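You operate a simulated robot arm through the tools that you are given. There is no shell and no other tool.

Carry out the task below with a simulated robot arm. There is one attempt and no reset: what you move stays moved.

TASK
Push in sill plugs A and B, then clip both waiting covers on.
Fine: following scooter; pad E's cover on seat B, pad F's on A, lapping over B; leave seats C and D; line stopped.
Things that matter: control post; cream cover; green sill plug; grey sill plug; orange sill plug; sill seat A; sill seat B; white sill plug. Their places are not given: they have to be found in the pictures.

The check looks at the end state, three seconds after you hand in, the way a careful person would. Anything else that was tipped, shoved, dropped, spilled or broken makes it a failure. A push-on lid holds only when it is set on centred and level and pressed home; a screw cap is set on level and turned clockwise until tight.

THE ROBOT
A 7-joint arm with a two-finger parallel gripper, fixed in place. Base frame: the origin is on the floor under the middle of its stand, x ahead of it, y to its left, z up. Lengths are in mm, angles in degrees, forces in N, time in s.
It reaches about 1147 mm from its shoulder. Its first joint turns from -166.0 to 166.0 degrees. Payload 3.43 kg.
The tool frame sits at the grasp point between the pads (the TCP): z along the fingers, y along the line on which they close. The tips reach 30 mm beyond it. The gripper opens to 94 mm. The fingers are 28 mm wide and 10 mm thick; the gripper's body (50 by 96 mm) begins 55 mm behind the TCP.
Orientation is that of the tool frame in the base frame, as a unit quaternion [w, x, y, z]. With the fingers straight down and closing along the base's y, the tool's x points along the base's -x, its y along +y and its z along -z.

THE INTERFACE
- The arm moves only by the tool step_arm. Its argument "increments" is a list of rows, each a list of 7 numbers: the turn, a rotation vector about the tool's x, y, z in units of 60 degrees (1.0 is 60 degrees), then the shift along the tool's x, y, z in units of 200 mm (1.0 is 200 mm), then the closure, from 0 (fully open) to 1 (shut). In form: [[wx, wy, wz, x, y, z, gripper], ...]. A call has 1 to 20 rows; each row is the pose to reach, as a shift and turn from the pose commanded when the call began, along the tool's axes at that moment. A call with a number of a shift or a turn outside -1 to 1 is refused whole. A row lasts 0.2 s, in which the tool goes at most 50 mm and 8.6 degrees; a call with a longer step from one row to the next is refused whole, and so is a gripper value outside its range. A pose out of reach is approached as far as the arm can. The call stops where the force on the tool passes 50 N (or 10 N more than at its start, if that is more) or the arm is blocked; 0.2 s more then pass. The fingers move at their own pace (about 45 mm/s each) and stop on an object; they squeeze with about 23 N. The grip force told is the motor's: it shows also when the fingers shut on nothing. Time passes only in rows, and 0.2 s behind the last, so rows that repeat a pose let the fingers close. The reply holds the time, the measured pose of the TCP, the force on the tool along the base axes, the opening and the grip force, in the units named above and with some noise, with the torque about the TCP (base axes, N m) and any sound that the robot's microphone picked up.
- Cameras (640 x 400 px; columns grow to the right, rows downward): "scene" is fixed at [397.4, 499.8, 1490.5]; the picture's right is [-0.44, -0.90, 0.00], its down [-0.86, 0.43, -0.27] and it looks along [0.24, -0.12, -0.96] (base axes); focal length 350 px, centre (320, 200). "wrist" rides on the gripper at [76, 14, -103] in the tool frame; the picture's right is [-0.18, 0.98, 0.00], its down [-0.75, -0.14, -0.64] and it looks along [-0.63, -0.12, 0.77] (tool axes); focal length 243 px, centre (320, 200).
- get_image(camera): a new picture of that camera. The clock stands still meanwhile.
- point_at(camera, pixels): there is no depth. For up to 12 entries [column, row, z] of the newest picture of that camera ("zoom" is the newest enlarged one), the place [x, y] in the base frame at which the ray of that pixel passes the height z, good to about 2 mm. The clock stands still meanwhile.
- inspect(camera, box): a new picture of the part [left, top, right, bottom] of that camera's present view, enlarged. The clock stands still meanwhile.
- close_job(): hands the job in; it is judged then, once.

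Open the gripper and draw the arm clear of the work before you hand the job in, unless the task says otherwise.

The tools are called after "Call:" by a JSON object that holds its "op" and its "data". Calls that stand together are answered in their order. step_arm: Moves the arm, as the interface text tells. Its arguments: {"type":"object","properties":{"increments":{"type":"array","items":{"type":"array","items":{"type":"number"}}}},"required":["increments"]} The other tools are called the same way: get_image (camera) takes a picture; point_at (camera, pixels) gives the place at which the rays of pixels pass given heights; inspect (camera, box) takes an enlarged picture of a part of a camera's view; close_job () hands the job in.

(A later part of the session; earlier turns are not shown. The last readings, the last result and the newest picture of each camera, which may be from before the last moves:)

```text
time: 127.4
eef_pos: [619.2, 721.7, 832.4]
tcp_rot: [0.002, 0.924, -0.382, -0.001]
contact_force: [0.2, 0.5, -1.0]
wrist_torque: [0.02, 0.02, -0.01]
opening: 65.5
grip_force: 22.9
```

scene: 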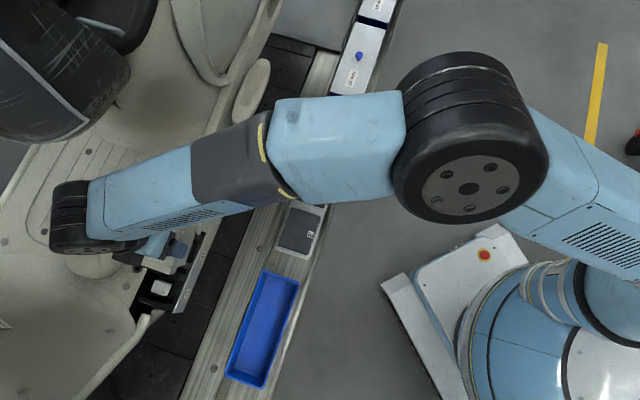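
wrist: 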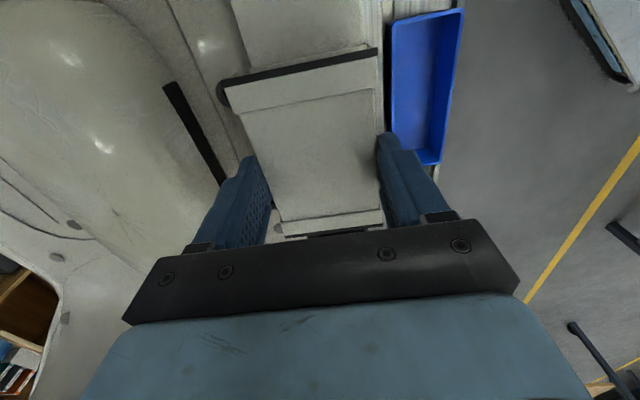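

Side force is gone. Continuing down.

Call:
{"op": "step_arm", "data": {"increments": [[0, 0, 0, 0, 0, 0.01, 1], [0, 0, 0, 0, 0, 0.02, 1], [0, 0, 0, 0, 0, 0.03, 1]]}}

Call:
{"op": "step_arm", "data": {"increments": [[0, 0, 0, 0, 0, 0.01, 1], [0, 0, 0, 0, 0, 0.02, 1], [0, 0, 0, 0, 0, 0.03, 1]]}}

Call:
{"op": "step_arm", "data": {"increments": [[0, 0, 0, 0, 0, 0.01, 1], [0, 0, 0, 0, 0, 0.02, 1]]}}

Call:
{"op": "inspect", "data": {"camera": "wrist", "box": [200, 0, 420, 240]}}

```text
time: 128.2
eef_pos: [618.6, 720.7, 825.7]
tcp_rot: [0.001, 0.924, -0.382, -0.001]
contact_force: [-0.4, 1.1, 0.1]
wrist_torque: [-0.05, -0.01, 0.01]
opening: 65.8
grip_force: 22.8
```

```text
time: 129.0
eef_pos: [618.7, 720.0, 820.0]
tcp_rot: [0.0, 0.924, -0.382, 0.0]
contact_force: [0.4, 0.9, -0.8]
wrist_torque: [-0.02, 0.01, 0.0]
opening: 65.6
grip_force: 22.8
```

```text
time: 129.6
eef_pos: [619.5, 721.2, 817.2]
tcp_rot: [0.001, 0.924, -0.381, 0.0]
contact_force: [-1.0, -0.3, -0.3]
wrist_torque: [0.01, -0.02, 0.03]
opening: 65.5
grip_force: 22.8
```

```text
1.67 times, centred on (310, 120) of wrist
```

zoom: 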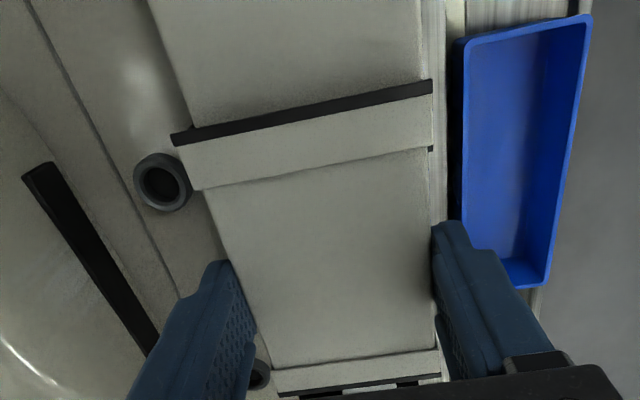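

Smooth so far (TCP 817, no force), and the cover lines up with C. Continuing in 4 mm calls.

Call:
{"op": "step_arm", "data": {"increments": [[0, 0, 0, 0, 0, 0.01, 1], [0, 0, 0, 0, 0, 0.02, 1]]}}

Call:
{"op": "step_arm", "data": {"increments": [[0, 0, 0, 0, 0, 0.01, 1], [0, 0, 0, 0, 0, 0.02, 1]]}}

Call:
{"op": "step_arm", "data": {"increments": [[0, 0, 0, 0, 0, 0.0075, 1], [0, 0, 0, 0, 0, 0.015, 1]]}}

```text
time: 130.2
eef_pos: [619.4, 720.2, 811.8]
tcp_rot: [0.0, 0.924, -0.381, 0.0]
contact_force: [-0.1, 0.1, -0.4]
wrist_torque: [0.0, 0.0, 0.0]
opening: 65.6
grip_force: 23.0
```

```text
time: 130.8
eef_pos: [618.2, 721.1, 808.4]
tcp_rot: [0.001, 0.924, -0.382, 0.0]
contact_force: [-1.1, -0.2, -0.3]
wrist_torque: [-0.05, 0.02, 0.03]
opening: 65.5
grip_force: 22.9
```

```text
time: 131.4
eef_pos: [618.4, 720.6, 806.5]
tcp_rot: [0.001, 0.924, -0.382, 0.0]
contact_force: [1.0, -0.9, 2.5]
wrist_torque: [0.06, -0.06, 0.01]
opening: 65.4
grip_force: 23.0
```

First light contact at TCP 806.5 (2.5 N). One more small step, then a look.

Call:
{"op": "step_arm", "data": {"increments": [[0, 0, 0, 0, 0, 0.005, 1], [0, 0, 0, 0, 0, 0.01, 1]]}}

Call:
{"op": "get_image", "data": {"camera": "wrist"}}

Call:
{"op": "inspect", "data": {"camera": "wrist", "box": [200, 0, 420, 240]}}

Call:
{"op": "inspect", "data": {"camera": "scene", "box": [160, 210, 230, 280]}}

```text
time: 132.0
eef_pos: [618.9, 719.8, 805.1]
tcp_rot: [0.0, 0.924, -0.382, 0.0]
contact_force: [-3.1, -2.6, 16.9]
wrist_torque: [-0.12, 0.08, -0.02]
opening: 65.0
grip_force: 23.1
```

```text
taken
```

wrist: 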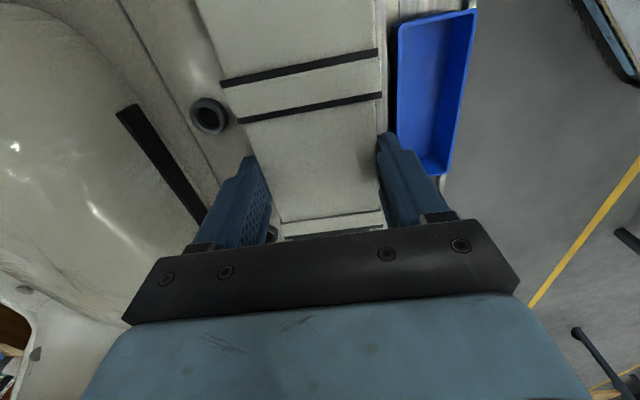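

```text
1.67 times, centred on (310, 120) of wrist
```

zoom: 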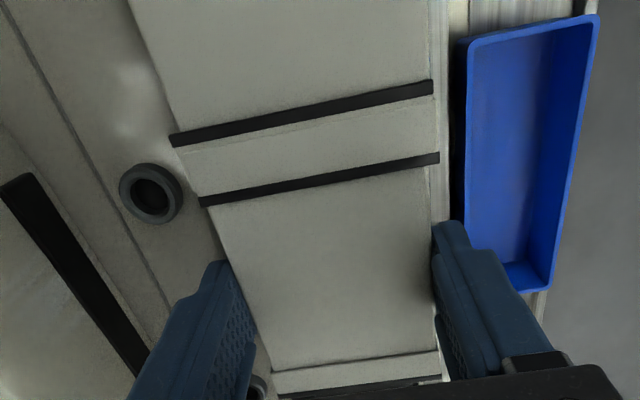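

```text
5.71 times, centred on (195, 245) of scene
```

zoom: 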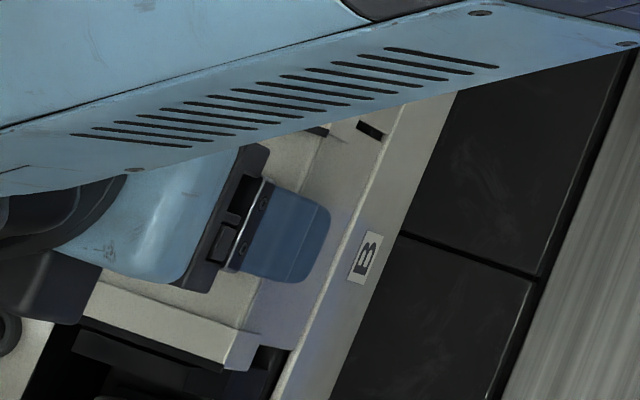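

Contact is now 17 N at TCP 805; a second black strip has appeared between the band and the body at about (310,107). I'll enlarge to understand what it is before pressing.

Call:
{"op": "inspect", "data": {"camera": "wrist", "box": [210, 30, 400, 150]}}

Call:
{"op": "inspect", "data": {"camera": "wrist", "box": [340, 30, 400, 120]}}

Call:
{"op": "inspect", "data": {"camera": "scene", "box": [185, 205, 225, 245]}}

```text
3.33 times, centred on (305, 90) of wrist
```

zoom: 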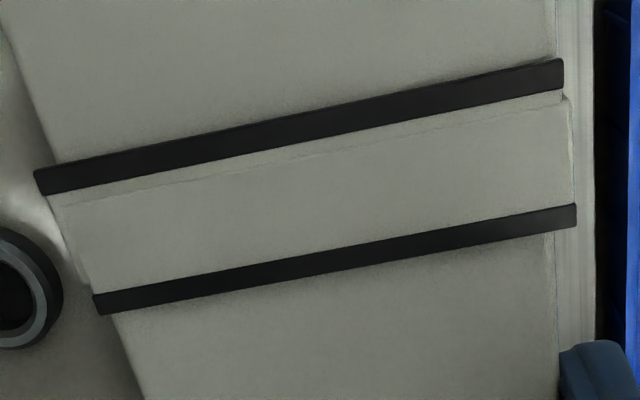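

```text
4.44 times, centred on (370, 75) of wrist
```

zoom: 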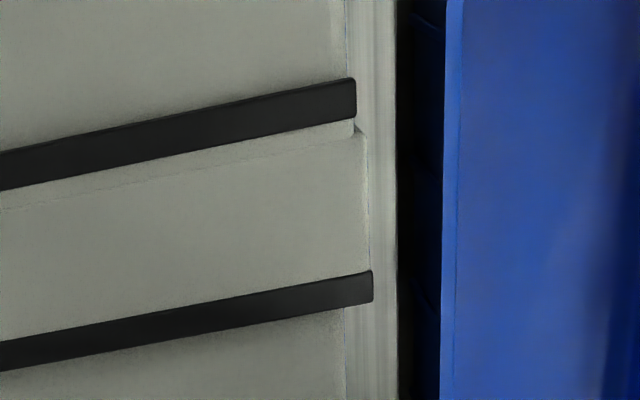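

```text
10.00 times, centred on (205, 225) of scene
```

zoom: 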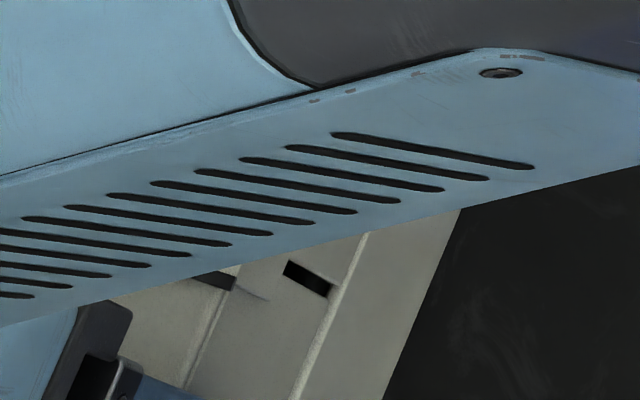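

The second strip is C's -u edge showing at B's body level: B is nearly at C's height, and by comparing band widths/positions B sits ≈2 mm too far from the line. I'll lift 3 mm, shift 1.5 mm toward the line and 1 mm toward A, and settle again.

Call:
{"op": "step_arm", "data": {"increments": [[0, 0, 0, 0, 0, -0.015, 1], [0, 0, 0, -0.005, 0.0075, -0.015, 1], [0, 0, 0, -0.005, 0.0075, -0.015, 1]]}}

Call:
{"op": "step_arm", "data": {"increments": [[0, 0, 0, 0, 0, 0.005, 1], [0, 0, 0, 0, 0, 0.01, 1]]}}

Call:
{"op": "inspect", "data": {"camera": "wrist", "box": [210, 30, 400, 150]}}

```text
time: 132.8
eef_pos: [617.9, 720.7, 806.8]
tcp_rot: [0.001, 0.924, -0.382, 0.0]
contact_force: [-0.2, 0.8, -1.1]
wrist_torque: [-0.01, 0.03, 0.01]
opening: 65.7
grip_force: 22.9
```

```text
time: 133.4
eef_pos: [616.5, 721.1, 805.2]
tcp_rot: [0.001, 0.924, -0.383, 0.0]
contact_force: [-0.1, -2.2, 4.1]
wrist_torque: [0.09, -0.02, 0.01]
opening: 65.6
grip_force: 23.4
```

```text
3.33 times, centred on (305, 90) of wrist
```

zoom: 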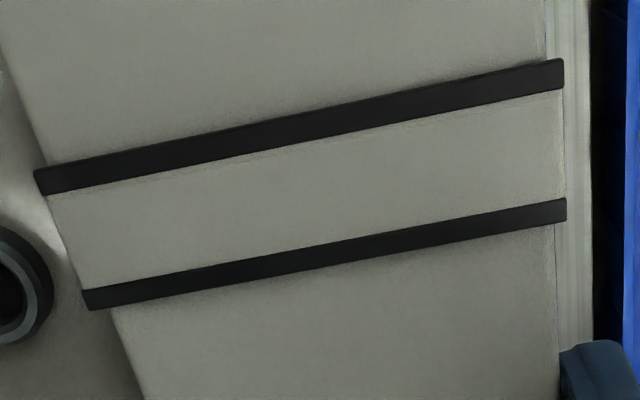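

Bands are now in line (edges match both sides), contact 4 N. I'll release the cover here and back straight up to look at how it sits.

Call:
{"op": "step_arm", "data": {"increments": [[0, 0, 0, 0, 0, 0, 0.6], [0, 0, 0, 0, 0, 0, 0.2], [0, 0, 0, 0, 0, 0, 0], [0, 0, 0, 0, 0, 0, 0], [0, 0, 0, 0, 0, 0, 0]]}}

Call:
{"op": "step_arm", "data": {"increments": [[0, 0, 0, 0, 0, -0.05, 0], [0, 0, 0, 0, 0, -0.15, 0], [0, 0, 0, 0, 0, -0.35, 0], [0, 0, 0, 0, 0, -0.58, 0]]}}

Call:
{"op": "get_image", "data": {"camera": "wrist"}}

Call:
{"op": "inspect", "data": {"camera": "wrist", "box": [220, 20, 400, 220]}}

Call:
{"op": "inspect", "data": {"camera": "scene", "box": [140, 200, 240, 300]}}

```text
time: 134.6
eef_pos: [617.5, 720.3, 805.0]
tcp_rot: [0.001, 0.924, -0.382, -0.001]
contact_force: [0.2, 0.4, -0.1]
wrist_torque: [0.04, -0.01, 0.02]
opening: 93.9
grip_force: 0.0
```

```text
time: 135.6
eef_pos: [617.3, 719.9, 919.0]
tcp_rot: [0.002, 0.924, -0.383, -0.001]
contact_force: [1.2, 0.5, 0.3]
wrist_torque: [-0.02, 0.0, -0.02]
opening: 94.0
grip_force: 0.0
```

```text
taken
```

wrist: 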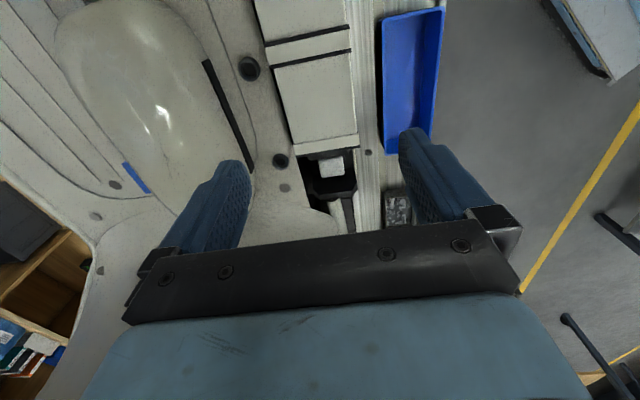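

```text
2.00 times, centred on (310, 120) of wrist
```

zoom: 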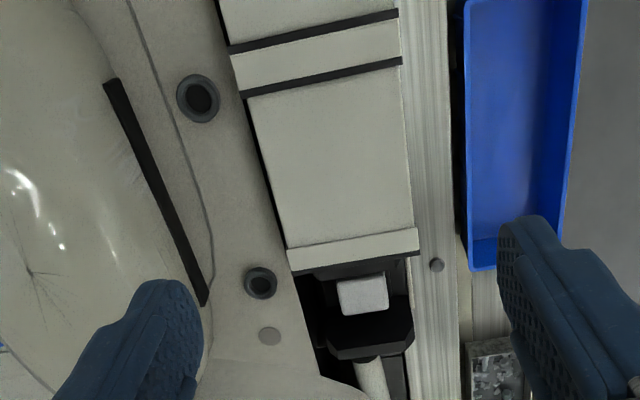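

```text
4.00 times, centred on (190, 250) of scene
```

zoom: 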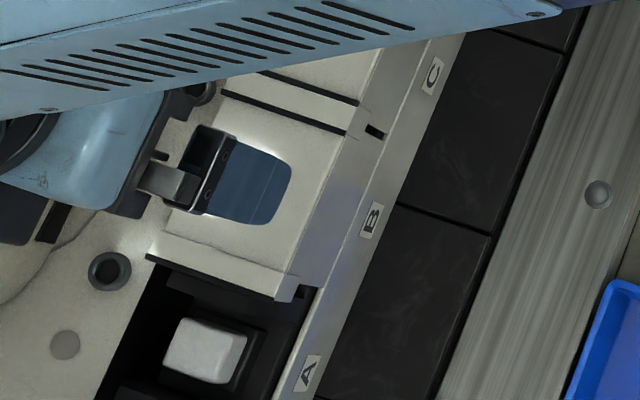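

The cover sits neatly in seat B, flush with C. At the C/B joint two black strips show, whereas at D/C I recall one. I'll shift the camera +u a little to compare the D/C lap with C/B.

Call:
{"op": "step_arm", "data": {"increments": [[0, 0, 0, 0.1, 0, -0.1, 0], [0, 0, 0, 0.2, 0, -0.2, 0], [0, 0, 0, 0.33, 0, -0.2, 0]]}}

Call:
{"op": "get_image", "data": {"camera": "wrist"}}

Call:
{"op": "inspect", "data": {"camera": "wrist", "box": [230, 0, 390, 160]}}

Call:
{"op": "get_image", "data": {"camera": "scene"}}

```text
time: 136.4
eef_pos: [662.5, 674.7, 959.0]
tcp_rot: [0.001, 0.924, -0.382, 0.0]
contact_force: [-0.3, -0.4, 0.0]
wrist_torque: [-0.02, -0.01, -0.01]
opening: 94.0
grip_force: 0.0
```

```text
taken
```

wrist: 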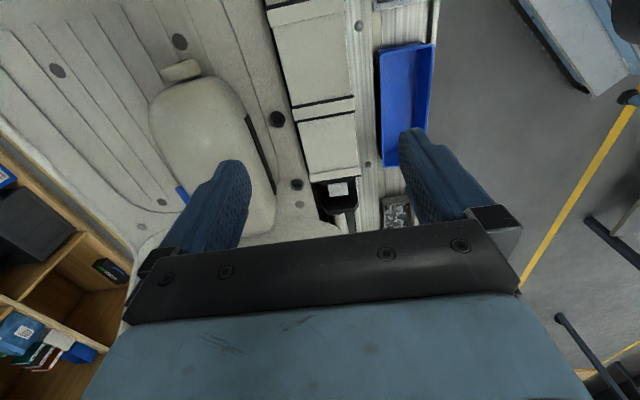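

```text
2.50 times, centred on (310, 80) of wrist
```

zoom: 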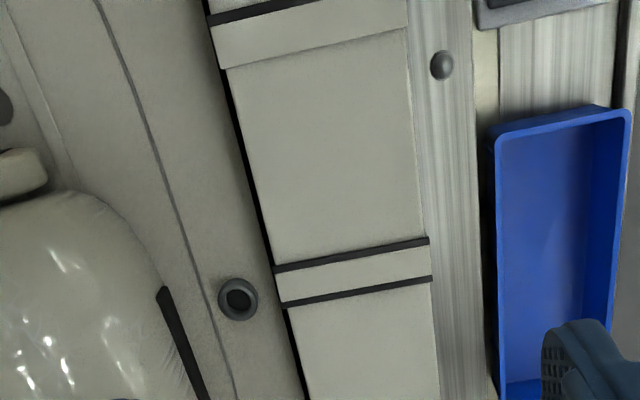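

```text
taken
```

scene: 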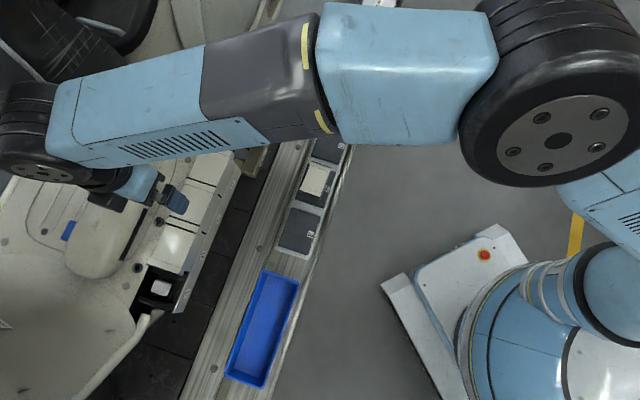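

I can compare the joints directly now. Measuring the strip edges in this one frame (z≈795).

Call:
{"op": "point_at", "data": {"camera": "zoom", "pixels": [[212, 25, 795], [318, 2, 795], [222, 69, 795], [405, 29, 795], [275, 266, 795], [428, 238, 795], [277, 273, 795], [428, 246, 795], [284, 300, 795], [431, 275, 795], [286, 308, 795], [432, 281, 795]]}}

Call:
{"op": "inspect", "data": {"camera": "wrist", "box": [270, 85, 380, 225]}}

```text
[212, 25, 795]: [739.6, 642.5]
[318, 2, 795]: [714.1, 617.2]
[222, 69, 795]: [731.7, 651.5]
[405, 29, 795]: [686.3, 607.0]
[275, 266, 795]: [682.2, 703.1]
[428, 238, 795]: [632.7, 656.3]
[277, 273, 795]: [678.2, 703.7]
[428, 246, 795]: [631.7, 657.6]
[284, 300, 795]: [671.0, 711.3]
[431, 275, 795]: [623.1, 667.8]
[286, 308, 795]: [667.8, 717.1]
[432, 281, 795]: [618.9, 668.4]
```

```text
2.86 times, centred on (325, 155) of wrist
```

zoom: 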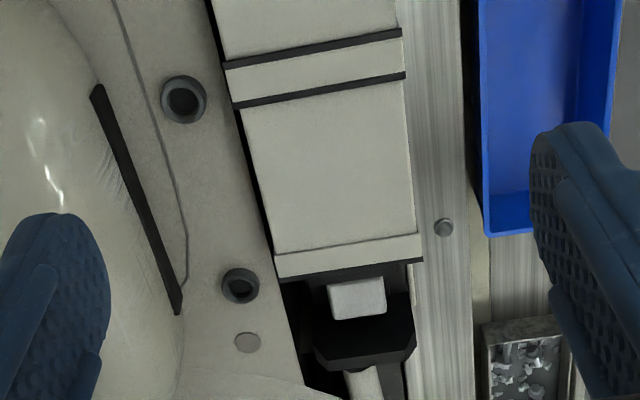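

By the measurements B's cover is 86.8 mm from C's (matching the plug pitch), so it is in place horizontally. Now I'll close the fingers, go over B's centre and press it home.

Call:
{"op": "step_arm", "data": {"increments": [[0, 0, 0, -0.15, -0.006, 0, 1], [0, 0, 0, -0.307, -0.0127, 0.1, 1], [0, 0, 0, -0.307, -0.0127, 0.3, 1], [0, 0, 0, -0.307, -0.0127, 0.45, 1], [0, 0, 0, -0.307, -0.0127, 0.55, 1], [0, 0, 0, -0.307, -0.0127, 0.6, 1]]}}

Call:
{"op": "inspect", "data": {"camera": "wrist", "box": [220, 20, 420, 240]}}

```text
time: 137.8
eef_pos: [621.8, 719.3, 840.1]
tcp_rot: [0.0, 0.924, -0.382, -0.001]
contact_force: [0.8, -0.4, 0.1]
wrist_torque: [0.0, 0.0, 0.01]
opening: 0.0
grip_force: 22.9
```

```text
1.82 times, centred on (320, 130) of wrist
```

zoom: 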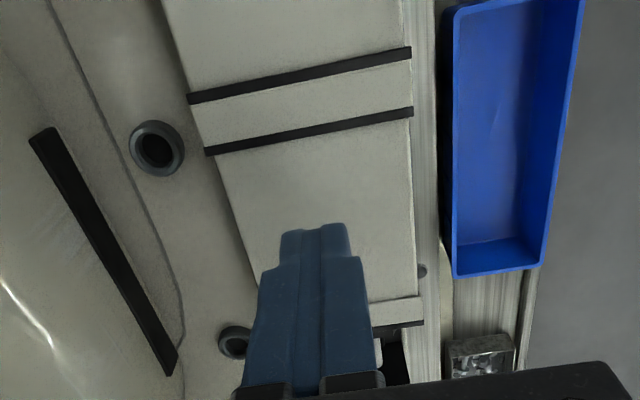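

Call:
{"op": "step_arm", "data": {"increments": [[0, 0, 0, 0, 0, 0.025, 1], [0, 0, 0, 0, 0, 0.05, 1], [0, 0, 0, 0, 0, 0.07, 1]]}}

Call:
{"op": "step_arm", "data": {"increments": [[0, 0, 0, 0, 0, 0.005, 1], [0, 0, 0, 0, 0, 0.01, 1]]}}

Call:
{"op": "step_arm", "data": {"increments": [[0, 0, 0, 0, 0, 0.005, 1], [0, 0, 0, 0, 0, 0.01, 1]]}}

Call:
{"op": "step_arm", "data": {"increments": [[0, 0, 0, 0, 0, 0.005, 1], [0, 0, 0, 0, 0, 0.01, 1]]}}

```text
time: 138.6
eef_pos: [624.3, 720.0, 824.1]
tcp_rot: [0.001, 0.924, -0.382, 0.0]
contact_force: [-0.8, 0.0, -0.1]
wrist_torque: [-0.02, 0.02, -0.02]
opening: 0.0
grip_force: 23.2
```

```text
time: 139.2
eef_pos: [622.6, 718.8, 824.6]
tcp_rot: [0.001, 0.924, -0.382, 0.0]
contact_force: [-0.2, -0.4, 0.3]
wrist_torque: [0.0, 0.04, 0.04]
opening: 0.2
grip_force: 23.1
```

```text
time: 139.8
eef_pos: [623.0, 717.8, 822.5]
tcp_rot: [0.001, 0.924, -0.383, 0.0]
contact_force: [0.2, -0.3, 3.4]
wrist_torque: [-0.05, -0.01, 0.0]
opening: 0.1
grip_force: 22.5
```

```text
time: 140.4
eef_pos: [622.4, 718.6, 822.1]
tcp_rot: [-0.002, 0.924, -0.382, -0.001]
contact_force: [0.6, 1.5, 16.0]
wrist_torque: [0.01, -0.05, 0.01]
opening: 0.2
grip_force: 23.2
```

Contact at TCP 822.5, so B's top rests at z≈792.5. Pressing on to seat it.

Call:
{"op": "step_arm", "data": {"increments": [[0, 0, 0, 0, 0, 0.005, 1], [0, 0, 0, 0, 0, 0.01, 1], [0, 0, 0, 0, 0, 0.015, 1], [0, 0, 0, 0, 0, 0.02, 1], [0, 0, 0, 0, 0, 0.025, 1], [0, 0, 0, 0, 0, 0.03, 1]]}}

Call:
{"op": "inspect", "data": {"camera": "wrist", "box": [220, 20, 420, 240]}}

```text
time: 141.4
eef_pos: [622.1, 719.9, 821.3]
tcp_rot: [-0.003, 0.924, -0.383, 0.0]
contact_force: [-4.2, -4.2, 11.7]
wrist_torque: [-0.21, 0.06, -0.04]
opening: 0.0
grip_force: 23.2
stopped in row 4: the force on the tool passed its limit at 52 N (the readings are from after the stop); the commanded pose is now the measured one
```

```text
1.82 times, centred on (320, 130) of wrist
```

zoom: 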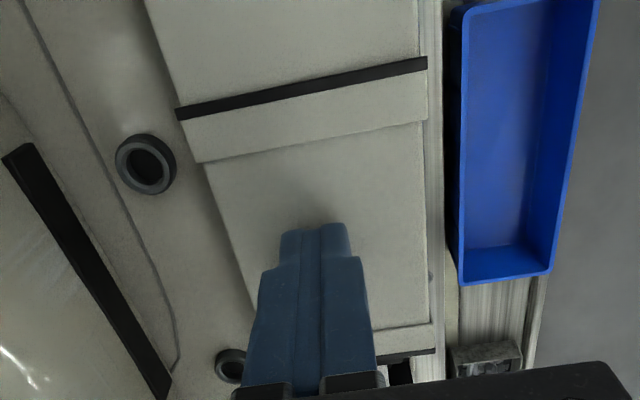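

After the 52 N press only one black strip shows, just like D/C. I'll raise the tool and check that it stays so.

Call:
{"op": "step_arm", "data": {"increments": [[0, 0, 0, 0, 0, -0.05, 1], [0, 0, 0, 0, 0, -0.2, 1], [0, 0, 0, 0, 0, -0.4, 1], [0, 0, 0, 0.1, 0, -0.55, 1]]}}

Call:
{"op": "get_image", "data": {"camera": "wrist"}}

Call:
{"op": "inspect", "data": {"camera": "wrist", "box": [220, 0, 400, 200]}}

Call:
{"op": "inspect", "data": {"camera": "scene", "box": [140, 180, 240, 300]}}

```text
time: 142.4
eef_pos: [635.4, 705.3, 930.8]
tcp_rot: [-0.001, 0.924, -0.383, -0.001]
contact_force: [0.7, 0.8, -1.0]
wrist_torque: [-0.01, 0.0, 0.01]
opening: 0.2
grip_force: 22.9
```

```text
taken
```

wrist: 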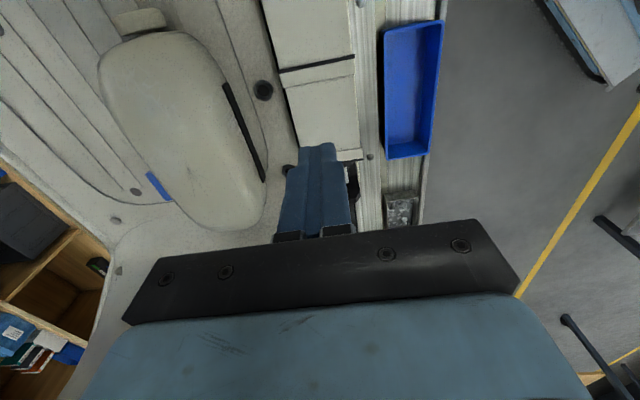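

```text
2.00 times, centred on (310, 100) of wrist
```

zoom: 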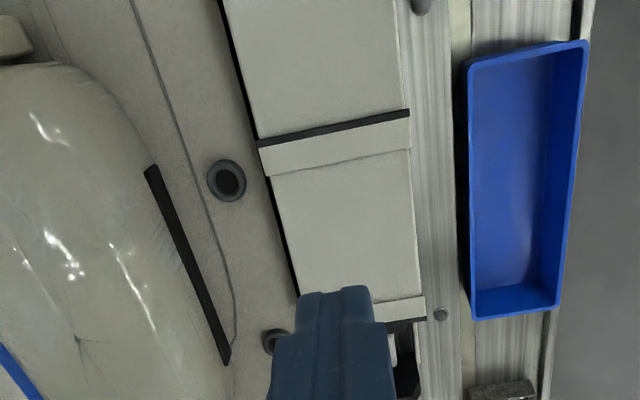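

```text
3.33 times, centred on (190, 240) of scene
```

zoom: 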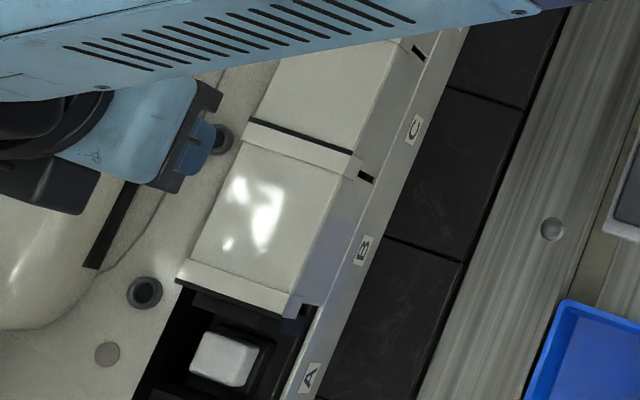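

B now shows the same single-strip lap over C as C over D: seated. I'll measure B's edges after pressing for the A placement.

Call:
{"op": "point_at", "data": {"camera": "wrist", "pixels": [[279.5, 73.5, 797], [354.5, 58.5, 797], [357.5, 159.5, 797]]}}

Call:
{"op": "point_at", "data": {"camera": "zoom", "pixels": [[247, 130, 797], [355, 165, 797], [180, 278, 797], [298, 315, 797], [243, 124, 797], [363, 157, 797]]}}

```text
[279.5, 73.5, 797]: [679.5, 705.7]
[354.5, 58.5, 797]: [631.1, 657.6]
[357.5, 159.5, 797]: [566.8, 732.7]
```

```text
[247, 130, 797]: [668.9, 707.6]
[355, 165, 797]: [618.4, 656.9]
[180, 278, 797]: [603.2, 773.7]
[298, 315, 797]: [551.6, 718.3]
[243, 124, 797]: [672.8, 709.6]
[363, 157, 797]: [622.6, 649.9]
```

The scene and wrist readings for B's +u edge differ; let me zoom the scene more to re-measure both joints.

Call:
{"op": "inspect", "data": {"camera": "scene", "box": [155, 200, 215, 260]}}

Call:
{"op": "point_at", "data": {"camera": "zoom", "pixels": [[320, 200, 797]]}}

```text
6.67 times, centred on (185, 230) of scene
```

zoom: 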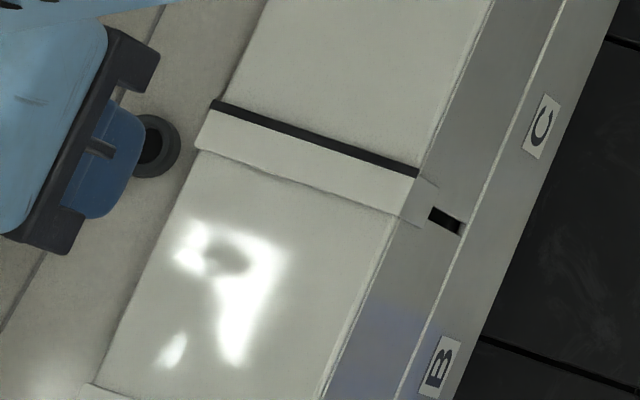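

```text
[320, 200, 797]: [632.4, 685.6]
```

Call:
{"op": "point_at", "data": {"camera": "zoom", "pixels": [[208, 112, 797], [416, 180, 797], [195, 150, 797], [400, 215, 797], [208, 112, 785], [416, 180, 785], [208, 112, 775], [416, 180, 775]]}}

```text
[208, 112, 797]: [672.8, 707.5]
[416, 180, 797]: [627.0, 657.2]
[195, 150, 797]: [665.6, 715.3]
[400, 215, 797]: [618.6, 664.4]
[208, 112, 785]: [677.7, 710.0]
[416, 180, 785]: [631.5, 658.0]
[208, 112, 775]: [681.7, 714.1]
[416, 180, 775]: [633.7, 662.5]
```

Good enough: B is home. Now I go for F's cover: moving over pad F (open fingers), staying high until clear of the sill.

Call:
{"op": "step_arm", "data": {"increments": [[0, 0, 0, 0.12, 0.09, 0, 0.5], [0, 0, 0, 0.3, 0.2, 0, 0], [0, 0, 0, 0.48, 0.31, 0, 0], [0, 0, 0, 0.64, 0.41, 0, 0], [0, 0, 0, 0.758, 0.466, 0, 0]]}}

Call:
{"op": "step_arm", "data": {"increments": [[0, 0, 0.01, 0.16, 0.1, 0.1, 0], [0, 0, 0.02, 0.32, 0.2, 0.25, 0], [0, 0, 0.033, 0.48, 0.3, 0.42, 0], [0, 0, 0.033, 0.63, 0.39, 0.58, 0], [0, 0, 0.033, 0.758, 0.466, 0.75, 0], [0, 0, 0.033, 0.758, 0.466, 0.95, 0]]}}

Call:
{"op": "get_image", "data": {"camera": "wrist"}}

Call:
{"op": "inspect", "data": {"camera": "wrist", "box": [250, 0, 390, 150]}}

```text
time: 143.6
eef_pos: [678.3, 533.1, 929.0]
tcp_rot: [-0.002, 0.924, -0.382, 0.001]
contact_force: [0.2, 0.1, -0.2]
wrist_torque: [-0.02, -0.02, 0.01]
opening: 94.0
grip_force: 0.1
```

```text
refused: row 3 steps farther than a row can; nothing moved
```

```text
taken
```

wrist: 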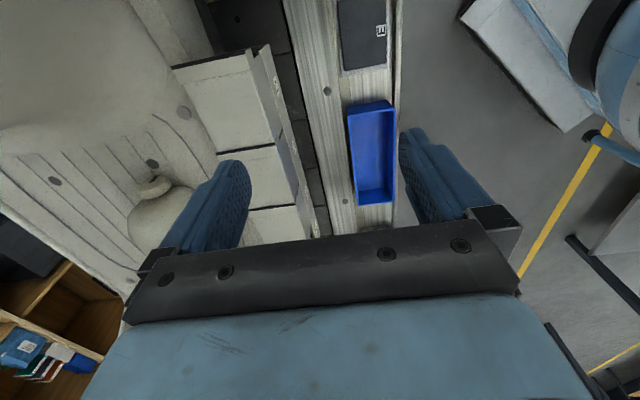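

```text
2.67 times, centred on (320, 75) of wrist
```

zoom: 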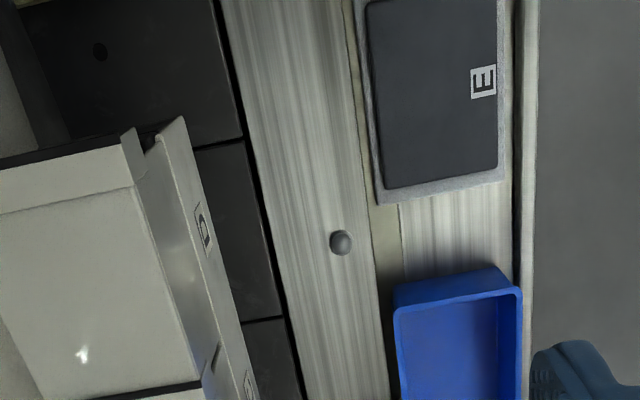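

Call:
{"op": "step_arm", "data": {"increments": [[0, 0, 0.005, 0.108, 0.068, 0.1, 0], [0, 0, 0.01, 0.216, 0.136, 0.23, 0], [0, 0, 0.015, 0.324, 0.204, 0.37, 0], [0, 0, 0.02, 0.432, 0.271, 0.51, 0], [0, 0, 0.025, 0.54, 0.339, 0.65, 0], [0, 0, 0.03, 0.648, 0.407, 0.79, 0], [0, 0, 0.033, 0.756, 0.475, 0.95, 0]]}}

Call:
{"op": "get_image", "data": {"camera": "wrist"}}

Call:
{"op": "inspect", "data": {"camera": "wrist", "box": [250, 0, 390, 150]}}

```text
time: 145.2
eef_pos: [717.7, 360.5, 739.2]
tcp_rot: [-0.003, 0.917, -0.398, 0.0]
contact_force: [0.3, -0.6, 0.3]
wrist_torque: [-0.02, 0.0, 0.0]
opening: 93.9
grip_force: 0.2
```

```text
taken
```

wrist: 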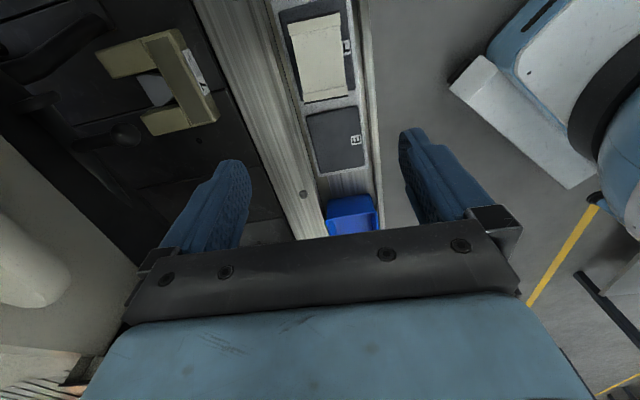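

```text
2.67 times, centred on (320, 75) of wrist
```

zoom: 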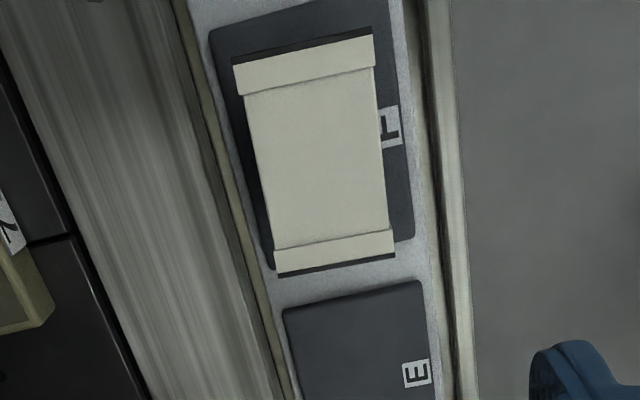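

F's cover is in view. Measuring its corners.

Call:
{"op": "point_at", "data": {"camera": "zoom", "pixels": [[234, 67, 457], [373, 36, 457], [278, 271, 457], [394, 255, 457]]}}

```text
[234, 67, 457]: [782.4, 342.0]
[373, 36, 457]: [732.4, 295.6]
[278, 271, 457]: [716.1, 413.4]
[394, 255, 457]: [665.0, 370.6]
```

F's centre ≈(724,355.4), axis -48°. Aligning yaw to 132°, and descending to z≈550 for a close check.

Call:
{"op": "step_arm", "data": {"increments": [[-0.001, 0.0005, 0.004, 0.006, -0.001, 0.15, 0], [-0.002, 0.001, 0.008, 0.012, -0.002, 0.35, 0], [-0.003, 0.0015, 0.012, 0.018, -0.004, 0.55, 0], [-0.005, 0.002, 0.0178, 0.024, -0.005, 0.75, 0], [-0.0052, 0.0023, 0.0178, 0.03, -0.006, 0.95, 0], [-0.0052, 0.0023, 0.0178, 0.03, -0.006, 0.95, 0]]}}

Call:
{"op": "get_image", "data": {"camera": "wrist"}}

Call:
{"op": "inspect", "data": {"camera": "wrist", "box": [220, 0, 420, 200]}}

```text
time: 146.6
eef_pos: [726.0, 354.7, 548.8]
tcp_rot: [0.001, 0.913, -0.407, -0.001]
contact_force: [0.4, 0.0, 1.2]
wrist_torque: [0.0, 0.0, 0.06]
opening: 93.9
grip_force: 0.0
```

```text
taken
```

wrist: 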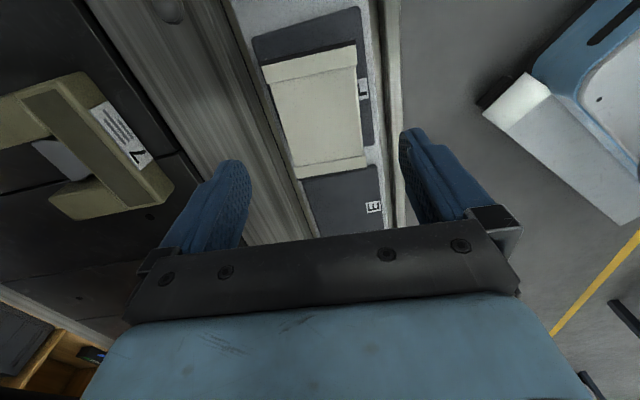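

```text
2.00 times, centred on (320, 100) of wrist
```

zoom: 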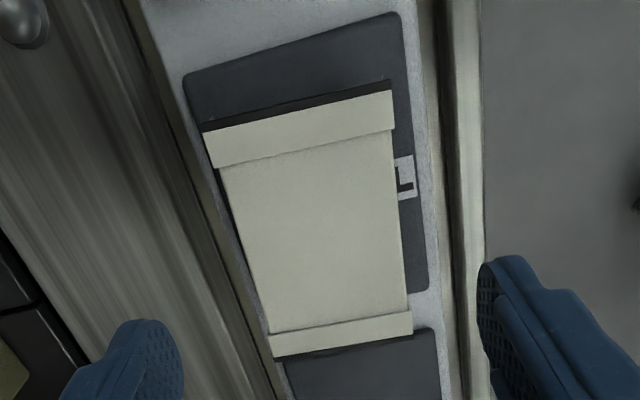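

Call:
{"op": "point_at", "data": {"camera": "zoom", "pixels": [[205, 133, 457], [392, 91, 457], [273, 357, 457], [412, 334, 457]]}}

```text
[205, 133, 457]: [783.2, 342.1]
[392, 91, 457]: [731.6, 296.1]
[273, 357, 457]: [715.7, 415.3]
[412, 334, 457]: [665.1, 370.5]
```

Call:
{"op": "step_arm", "data": {"increments": [[0, 0, 0, 0, 0, 0, 0]]}}

Call:
{"op": "step_arm", "data": {"increments": [[0, 0, 0, 0, 0, 0, 0]]}}

Call:
{"op": "step_arm", "data": {"increments": [[0, 0, 0, 0, 0, 0, 0]]}}

Call:
{"op": "step_arm", "data": {"increments": [[0, 0, 0, 0, 0, 0, 0]]}}

```text
time: 147.0
eef_pos: [726.4, 353.5, 550.0]
tcp_rot: [0.001, 0.913, -0.407, 0.0]
contact_force: [0.7, 0.1, 0.3]
wrist_torque: [0.0, 0.0, -0.02]
opening: 93.8
grip_force: 0.2
```

```text
time: 147.4
eef_pos: [725.8, 353.9, 548.3]
tcp_rot: [0.001, 0.913, -0.407, 0.0]
contact_force: [-1.3, 0.3, 0.1]
wrist_torque: [-0.02, -0.02, 0.0]
opening: 94.1
grip_force: 0.1
```

```text
time: 147.8
eef_pos: [725.7, 353.6, 549.2]
tcp_rot: [0.002, 0.914, -0.407, 0.0]
contact_force: [0.8, 0.2, -0.3]
wrist_torque: [0.01, 0.01, 0.04]
opening: 93.9
grip_force: 0.2
```

```text
time: 148.2
eef_pos: [725.0, 352.9, 548.5]
tcp_rot: [0.001, 0.914, -0.407, -0.001]
contact_force: [0.1, -0.3, 0.7]
wrist_torque: [0.0, 0.0, 0.01]
opening: 94.3
grip_force: 0.1
```

True pose averages (725.8,353.7); I correct 5 mm along the cover and descend to the grip height (TCP ≈469).

Call:
{"op": "step_arm", "data": {"increments": [[0, 0, 0, -0.0247, -0.001, 0.03, 0], [0, 0, 0, -0.0247, -0.001, 0.14, 0], [0, 0, 0, -0.0247, -0.001, 0.25, 0], [0, 0, 0, -0.0247, -0.001, 0.34, 0], [0, 0, 0, -0.0247, -0.001, 0.4, 0], [0, 0, 0, -0.0247, -0.001, 0.4, 0]]}}

Call:
{"op": "inspect", "data": {"camera": "wrist", "box": [220, 40, 420, 240]}}

```text
time: 149.6
eef_pos: [721.3, 360.7, 469.5]
tcp_rot: [0.001, 0.914, -0.407, 0.001]
contact_force: [-0.6, 0.4, 0.1]
wrist_torque: [-0.01, 0.06, 0.0]
opening: 94.1
grip_force: 0.0
```

```text
2.00 times, centred on (320, 140) of wrist
```

zoom: 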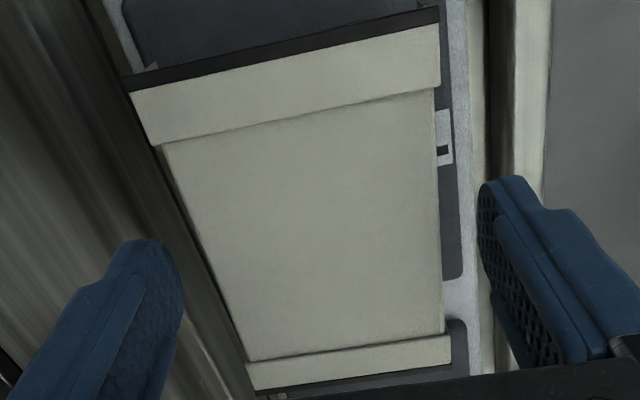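

The view matches E's grip geometry. Closing and lifting gently.

Call:
{"op": "step_arm", "data": {"increments": [[0, 0, 0, 0, 0, 0, 0.4], [0, 0, 0, 0, 0, 0, 1], [0, 0, 0, 0, 0, 0, 1], [0, 0, 0, 0, 0, 0, 1], [0, 0, 0, 0, 0, 0, 1], [0, 0, 0, 0, 0, 0, 1]]}}

Call:
{"op": "step_arm", "data": {"increments": [[0, 0, 0, 0, 0, -0.01, 1], [0, 0, 0, 0, 0, -0.03, 1], [0, 0, 0, 0, 0, -0.06, 1], [0, 0, 0, 0, 0, -0.11, 1], [0, 0, 0, 0, 0, -0.18, 1], [0, 0, 0, 0, 0, -0.26, 1], [0, 0, 0, 0, 0, -0.34, 1], [0, 0, 0, 0, 0, -0.42, 1], [0, 0, 0, 0, 0, -0.5, 1]]}}

Call:
{"op": "get_image", "data": {"camera": "wrist"}}

Call:
{"op": "inspect", "data": {"camera": "wrist", "box": [220, 40, 420, 240]}}

```text
time: 151.0
eef_pos: [720.9, 360.6, 468.7]
tcp_rot: [0.001, 0.914, -0.406, -0.001]
contact_force: [0.3, 0.1, -0.4]
wrist_torque: [-0.02, 0.0, 0.02]
opening: 65.7
grip_force: 22.8
```

```text
time: 153.0
eef_pos: [719.8, 359.0, 567.9]
tcp_rot: [0.002, 0.914, -0.406, 0.0]
contact_force: [-0.1, 0.4, -1.2]
wrist_torque: [-0.01, 0.02, 0.0]
opening: 65.6
grip_force: 23.2
```

```text
taken
```

wrist: 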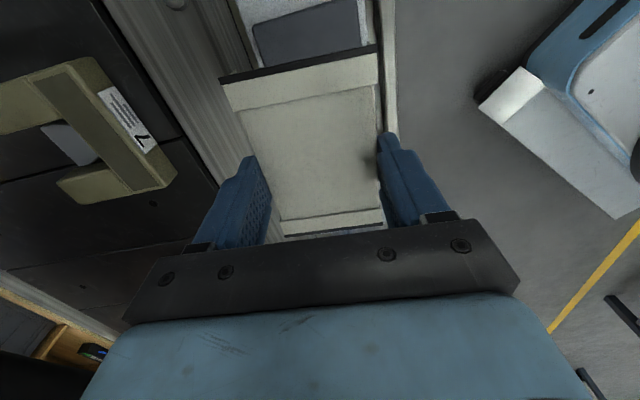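

```text
2.00 times, centred on (320, 140) of wrist
```

zoom: 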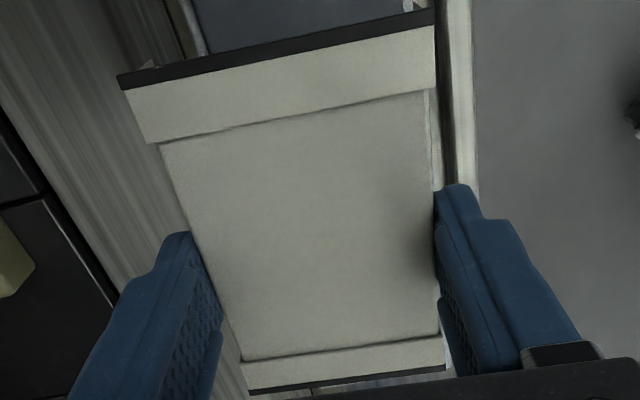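

F's cover is held the same way (edges +54/-48 in tool x). Raising it to z≈890 and setting the seat yaw.

Call:
{"op": "step_arm", "data": {"increments": [[0, 0, 0, 0, 0, -0.08, 1], [0, 0, 0, 0, 0, -0.2, 1], [0, 0, 0, 0, 0, -0.35, 1], [0, 0, 0, 0, 0, -0.5, 1], [0, 0, 0, 0, 0, -0.65, 1], [0, 0, 0, 0, 0, -0.8, 1], [0, 0, 0, 0, 0, -0.95, 1]]}}

Call:
{"op": "step_arm", "data": {"increments": [[0.001, 0, -0.01, 0, 0, -0.1, 1], [0.0015, -0.0005, -0.02, 0, 0, -0.22, 1], [0.002, -0.001, -0.03, 0, 0, -0.34, 1], [0.003, -0.0015, -0.04, 0, 0, -0.46, 1], [0.0035, -0.0015, -0.0483, 0, 0, -0.58, 1], [0.0035, -0.0015, -0.0483, 0, 0, -0.66, 1]]}}

Call:
{"op": "step_arm", "data": {"increments": [[0, 0, 0, -0.07, -0.03, 0, 1], [0, 0, 0, -0.19, -0.083, 0, 1], [0, 0, 0, -0.33, -0.145, 0, 1], [0, 0, 0, -0.48, -0.21, 0, 1], [0, 0, 0, -0.63, -0.277, 0, 1], [0, 0, 0, -0.78, -0.342, 0, 1], [0, 0, 0, -0.93, -0.408, 0, 1]]}}

```text
time: 154.6
eef_pos: [720.8, 358.6, 759.2]
tcp_rot: [0.002, 0.913, -0.408, -0.001]
contact_force: [0.2, -0.4, -1.2]
wrist_torque: [0.04, 0.01, 0.04]
opening: 65.5
grip_force: 23.3
```

```text
time: 156.0
eef_pos: [721.3, 359.2, 891.0]
tcp_rot: [-0.002, 0.924, -0.384, 0.0]
contact_force: [-0.2, 0.6, -0.7]
wrist_torque: [0.01, -0.01, 0.0]
opening: 65.5
grip_force: 23.4
```

```text
time: 157.6
eef_pos: [648.5, 550.7, 893.0]
tcp_rot: [-0.001, 0.923, -0.385, 0.001]
contact_force: [-0.9, -0.5, -1.3]
wrist_torque: [0.0, 0.03, -0.02]
opening: 65.5
grip_force: 22.7
```

Call:
{"op": "step_arm", "data": {"increments": [[0, 0, 0, -0.13, -0.056, 0, 1], [0, 0, 0, -0.28, -0.12, 0, 1], [0, 0, 0, -0.43, -0.184, 0, 1], [0, 0, 0, -0.574, -0.245, 0, 1]]}}

Call:
{"op": "step_arm", "data": {"increments": [[0, 0, 0, -0.13, -0.056, 0, 1], [0, 0, 0, -0.28, -0.12, 0, 1], [0, 0, 0, -0.41, -0.175, 0, 1], [0, 0, 0, -0.5, -0.213, 0, 1], [0, 0, 0, -0.55, -0.235, 0, 1], [0, 0, 0, -0.56, -0.24, 0, 1], [0, 0, 0, -0.56, -0.24, 0, 1]]}}

Call:
{"op": "step_arm", "data": {"increments": [[0, 0, 0, 0, 0, 0, 1]]}}

Call:
{"op": "step_arm", "data": {"increments": [[0, 0, 0, 0, 0, 0, 1]]}}

Call:
{"op": "step_arm", "data": {"increments": [[0, 0, 0, 0, 0, 0, 1]]}}

Call:
{"op": "get_image", "data": {"camera": "wrist"}}

```text
time: 158.6
eef_pos: [600.3, 666.7, 892.5]
tcp_rot: [-0.002, 0.923, -0.384, -0.001]
contact_force: [0.2, 0.5, -0.8]
wrist_torque: [0.02, 0.01, 0.02]
opening: 65.8
grip_force: 22.9
```

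```text
time: 160.2
eef_pos: [557.3, 777.8, 892.4]
tcp_rot: [-0.001, 0.924, -0.383, 0.001]
contact_force: [0.2, 0.1, -0.1]
wrist_torque: [0.03, 0.05, -0.02]
opening: 65.8
grip_force: 23.2
```

```text
time: 160.6
eef_pos: [555.9, 778.9, 891.7]
tcp_rot: [-0.001, 0.924, -0.383, 0.0]
contact_force: [-0.6, 0.3, 0.0]
wrist_torque: [0.03, -0.03, 0.02]
opening: 65.8
grip_force: 23.2
```

```text
time: 161.0
eef_pos: [556.6, 778.6, 891.2]
tcp_rot: [-0.001, 0.924, -0.383, 0.0]
contact_force: [-0.6, -0.7, -0.4]
wrist_torque: [0.0, 0.0, 0.0]
opening: 65.5
grip_force: 22.6
```

```text
time: 161.4
eef_pos: [556.1, 776.8, 892.7]
tcp_rot: [-0.001, 0.924, -0.383, 0.0]
contact_force: [-0.8, 0.6, -0.8]
wrist_torque: [-0.03, 0.03, -0.02]
opening: 65.6
grip_force: 23.5
```

```text
taken
```

wrist: 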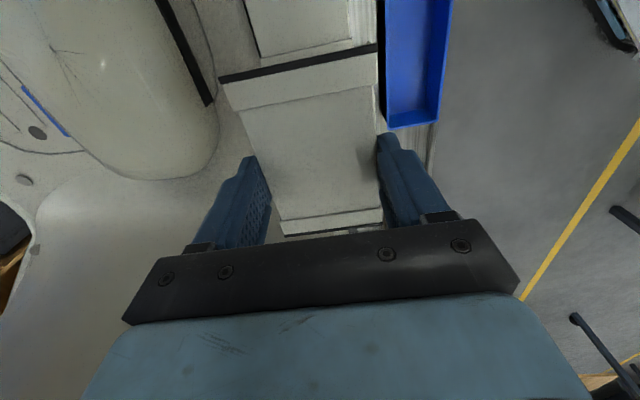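

Average pose u≈-156.6, n≈943.6; aim is u≈-160.6, n≈946. Correcting, then averaging again.

Call:
{"op": "step_arm", "data": {"increments": [[0, 0, 0, -0.02, -0.012, 0.05, 1], [0, 0, 0, -0.02, -0.012, 0.1, 1], [0, 0, 0, -0.02, -0.012, 0.1, 1]]}}

Call:
{"op": "step_arm", "data": {"increments": [[0, 0, 0, 0, 0, 0, 1]]}}

Call:
{"op": "step_arm", "data": {"increments": [[0, 0, 0, 0, 0, 0, 1]]}}

Call:
{"op": "step_arm", "data": {"increments": [[0, 0, 0, 0, 0, 0, 1]]}}

Call:
{"op": "step_arm", "data": {"increments": [[0, 0, 0, 0, 0, 0, 1]]}}

Call:
{"op": "get_image", "data": {"camera": "wrist"}}

Call:
{"op": "inspect", "data": {"camera": "wrist", "box": [200, 0, 420, 240]}}

```text
time: 162.2
eef_pos: [555.8, 784.9, 872.4]
tcp_rot: [-0.001, 0.924, -0.383, 0.0]
contact_force: [-0.7, -0.7, -1.4]
wrist_torque: [0.02, 0.0, 0.0]
opening: 65.6
grip_force: 23.2
```

```text
time: 162.6
eef_pos: [556.3, 783.8, 872.7]
tcp_rot: [-0.001, 0.924, -0.383, 0.0]
contact_force: [0.4, -0.7, -1.1]
wrist_torque: [-0.02, 0.01, -0.01]
opening: 65.7
grip_force: 22.3
```

```text
time: 163.0
eef_pos: [556.9, 783.6, 871.9]
tcp_rot: [0.0, 0.924, -0.383, 0.001]
contact_force: [-0.3, -0.6, -1.4]
wrist_torque: [0.01, 0.0, 0.01]
opening: 65.6
grip_force: 23.6
```

```text
time: 163.4
eef_pos: [557.2, 785.0, 872.9]
tcp_rot: [-0.001, 0.924, -0.383, 0.0]
contact_force: [-0.5, 0.1, -0.6]
wrist_torque: [-0.02, 0.03, 0.0]
opening: 65.7
grip_force: 23.0
```

```text
time: 163.8
eef_pos: [556.2, 783.7, 873.1]
tcp_rot: [-0.001, 0.924, -0.383, 0.001]
contact_force: [-0.3, 0.8, -0.3]
wrist_torque: [0.03, 0.04, 0.01]
opening: 65.5
grip_force: 22.6
```

```text
taken
```

wrist: 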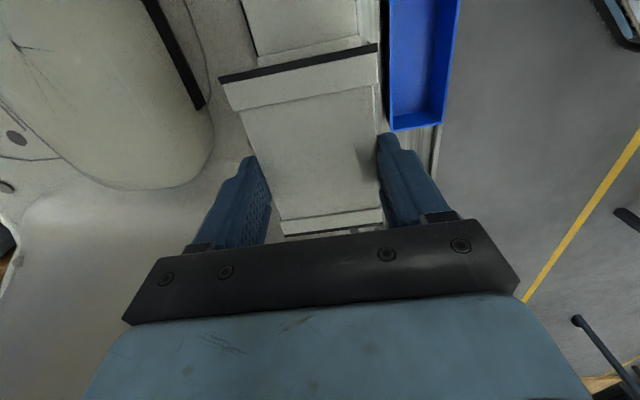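

```text
1.67 times, centred on (310, 120) of wrist
```

zoom: 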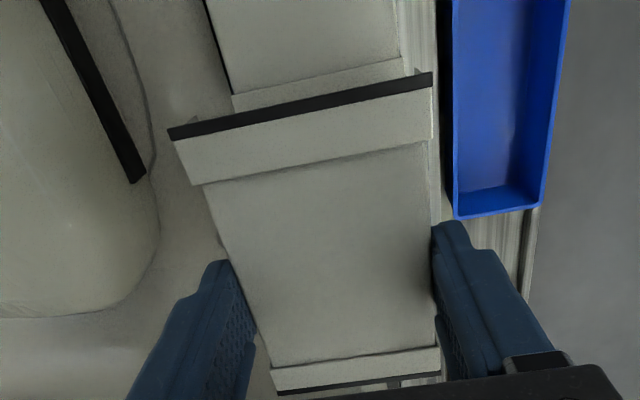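

Average now u≈-161.0, n≈948. I'll check B's side edges from this frame to set the cross alignment.

Call:
{"op": "point_at", "data": {"camera": "wrist", "pixels": [[239.9, 0.5, 792], [257.3, 58.3, 792], [354.9, 0.5, 792], [357.3, 36.2, 792], [258, 62, 795], [357.5, 40, 795]]}}

Call:
{"op": "inspect", "data": {"camera": "scene", "box": [120, 220, 220, 340]}}

```text
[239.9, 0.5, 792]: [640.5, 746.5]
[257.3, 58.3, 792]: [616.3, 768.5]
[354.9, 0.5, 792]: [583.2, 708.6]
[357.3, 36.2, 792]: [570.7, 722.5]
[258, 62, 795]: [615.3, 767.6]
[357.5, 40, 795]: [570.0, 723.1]
```

```text
3.33 times, centred on (170, 280) of scene
```

zoom: 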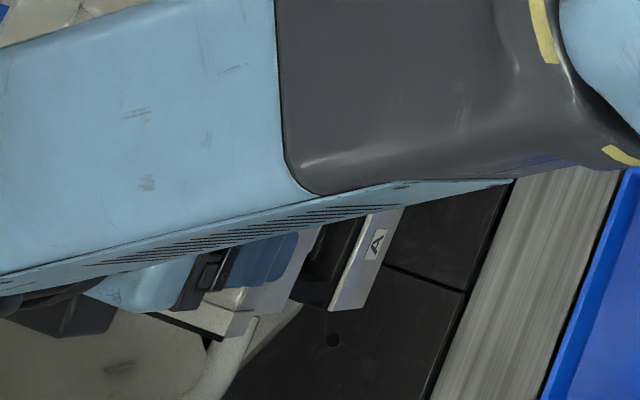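

B's centreline reads n≈947 here, matching what I used before; I shift 2 mm toward the line and lower to just above B's band level.

Call:
{"op": "step_arm", "data": {"increments": [[0, 0, 0, 0, 0.01, 0.03, 1], [0, 0, 0, 0, 0.01, 0.06, 1], [0, 0, 0, 0, 0.01, 0.09, 1]]}}

Call:
{"op": "step_arm", "data": {"increments": [[0, 0, 0, 0, 0, 0.01, 1], [0, 0, 0, 0, 0, 0.02, 1]]}}

Call:
{"op": "step_arm", "data": {"increments": [[0, 0, 0, 0, 0, 0.01, 1], [0, 0, 0, 0, 0, 0.02, 1]]}}

Call:
{"op": "inspect", "data": {"camera": "wrist", "box": [200, 0, 420, 240]}}

```text
time: 164.6
eef_pos: [553.1, 782.8, 854.3]
tcp_rot: [-0.001, 0.924, -0.383, 0.001]
contact_force: [0.7, -0.4, -1.5]
wrist_torque: [-0.01, -0.01, -0.01]
opening: 65.6
grip_force: 23.0
```

```text
time: 165.2
eef_pos: [552.9, 781.8, 851.6]
tcp_rot: [-0.001, 0.924, -0.383, 0.001]
contact_force: [0.4, 0.2, -0.9]
wrist_torque: [-0.04, 0.02, 0.0]
opening: 65.8
grip_force: 23.1
```

```text
time: 165.8
eef_pos: [553.6, 782.8, 847.1]
tcp_rot: [-0.001, 0.923, -0.384, -0.001]
contact_force: [0.2, -0.5, -1.4]
wrist_torque: [0.01, 0.0, 0.01]
opening: 65.6
grip_force: 22.8
```

```text
1.67 times, centred on (310, 120) of wrist
```

zoom: 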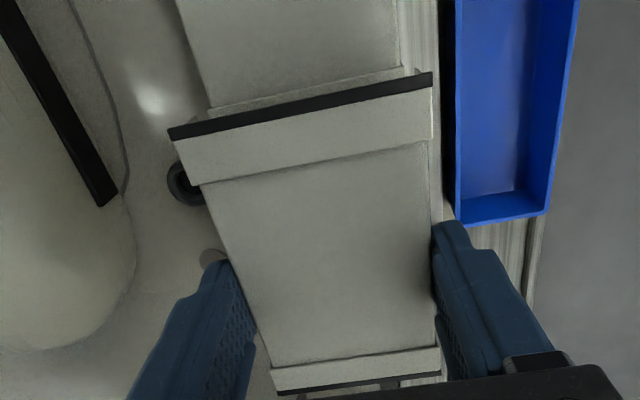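

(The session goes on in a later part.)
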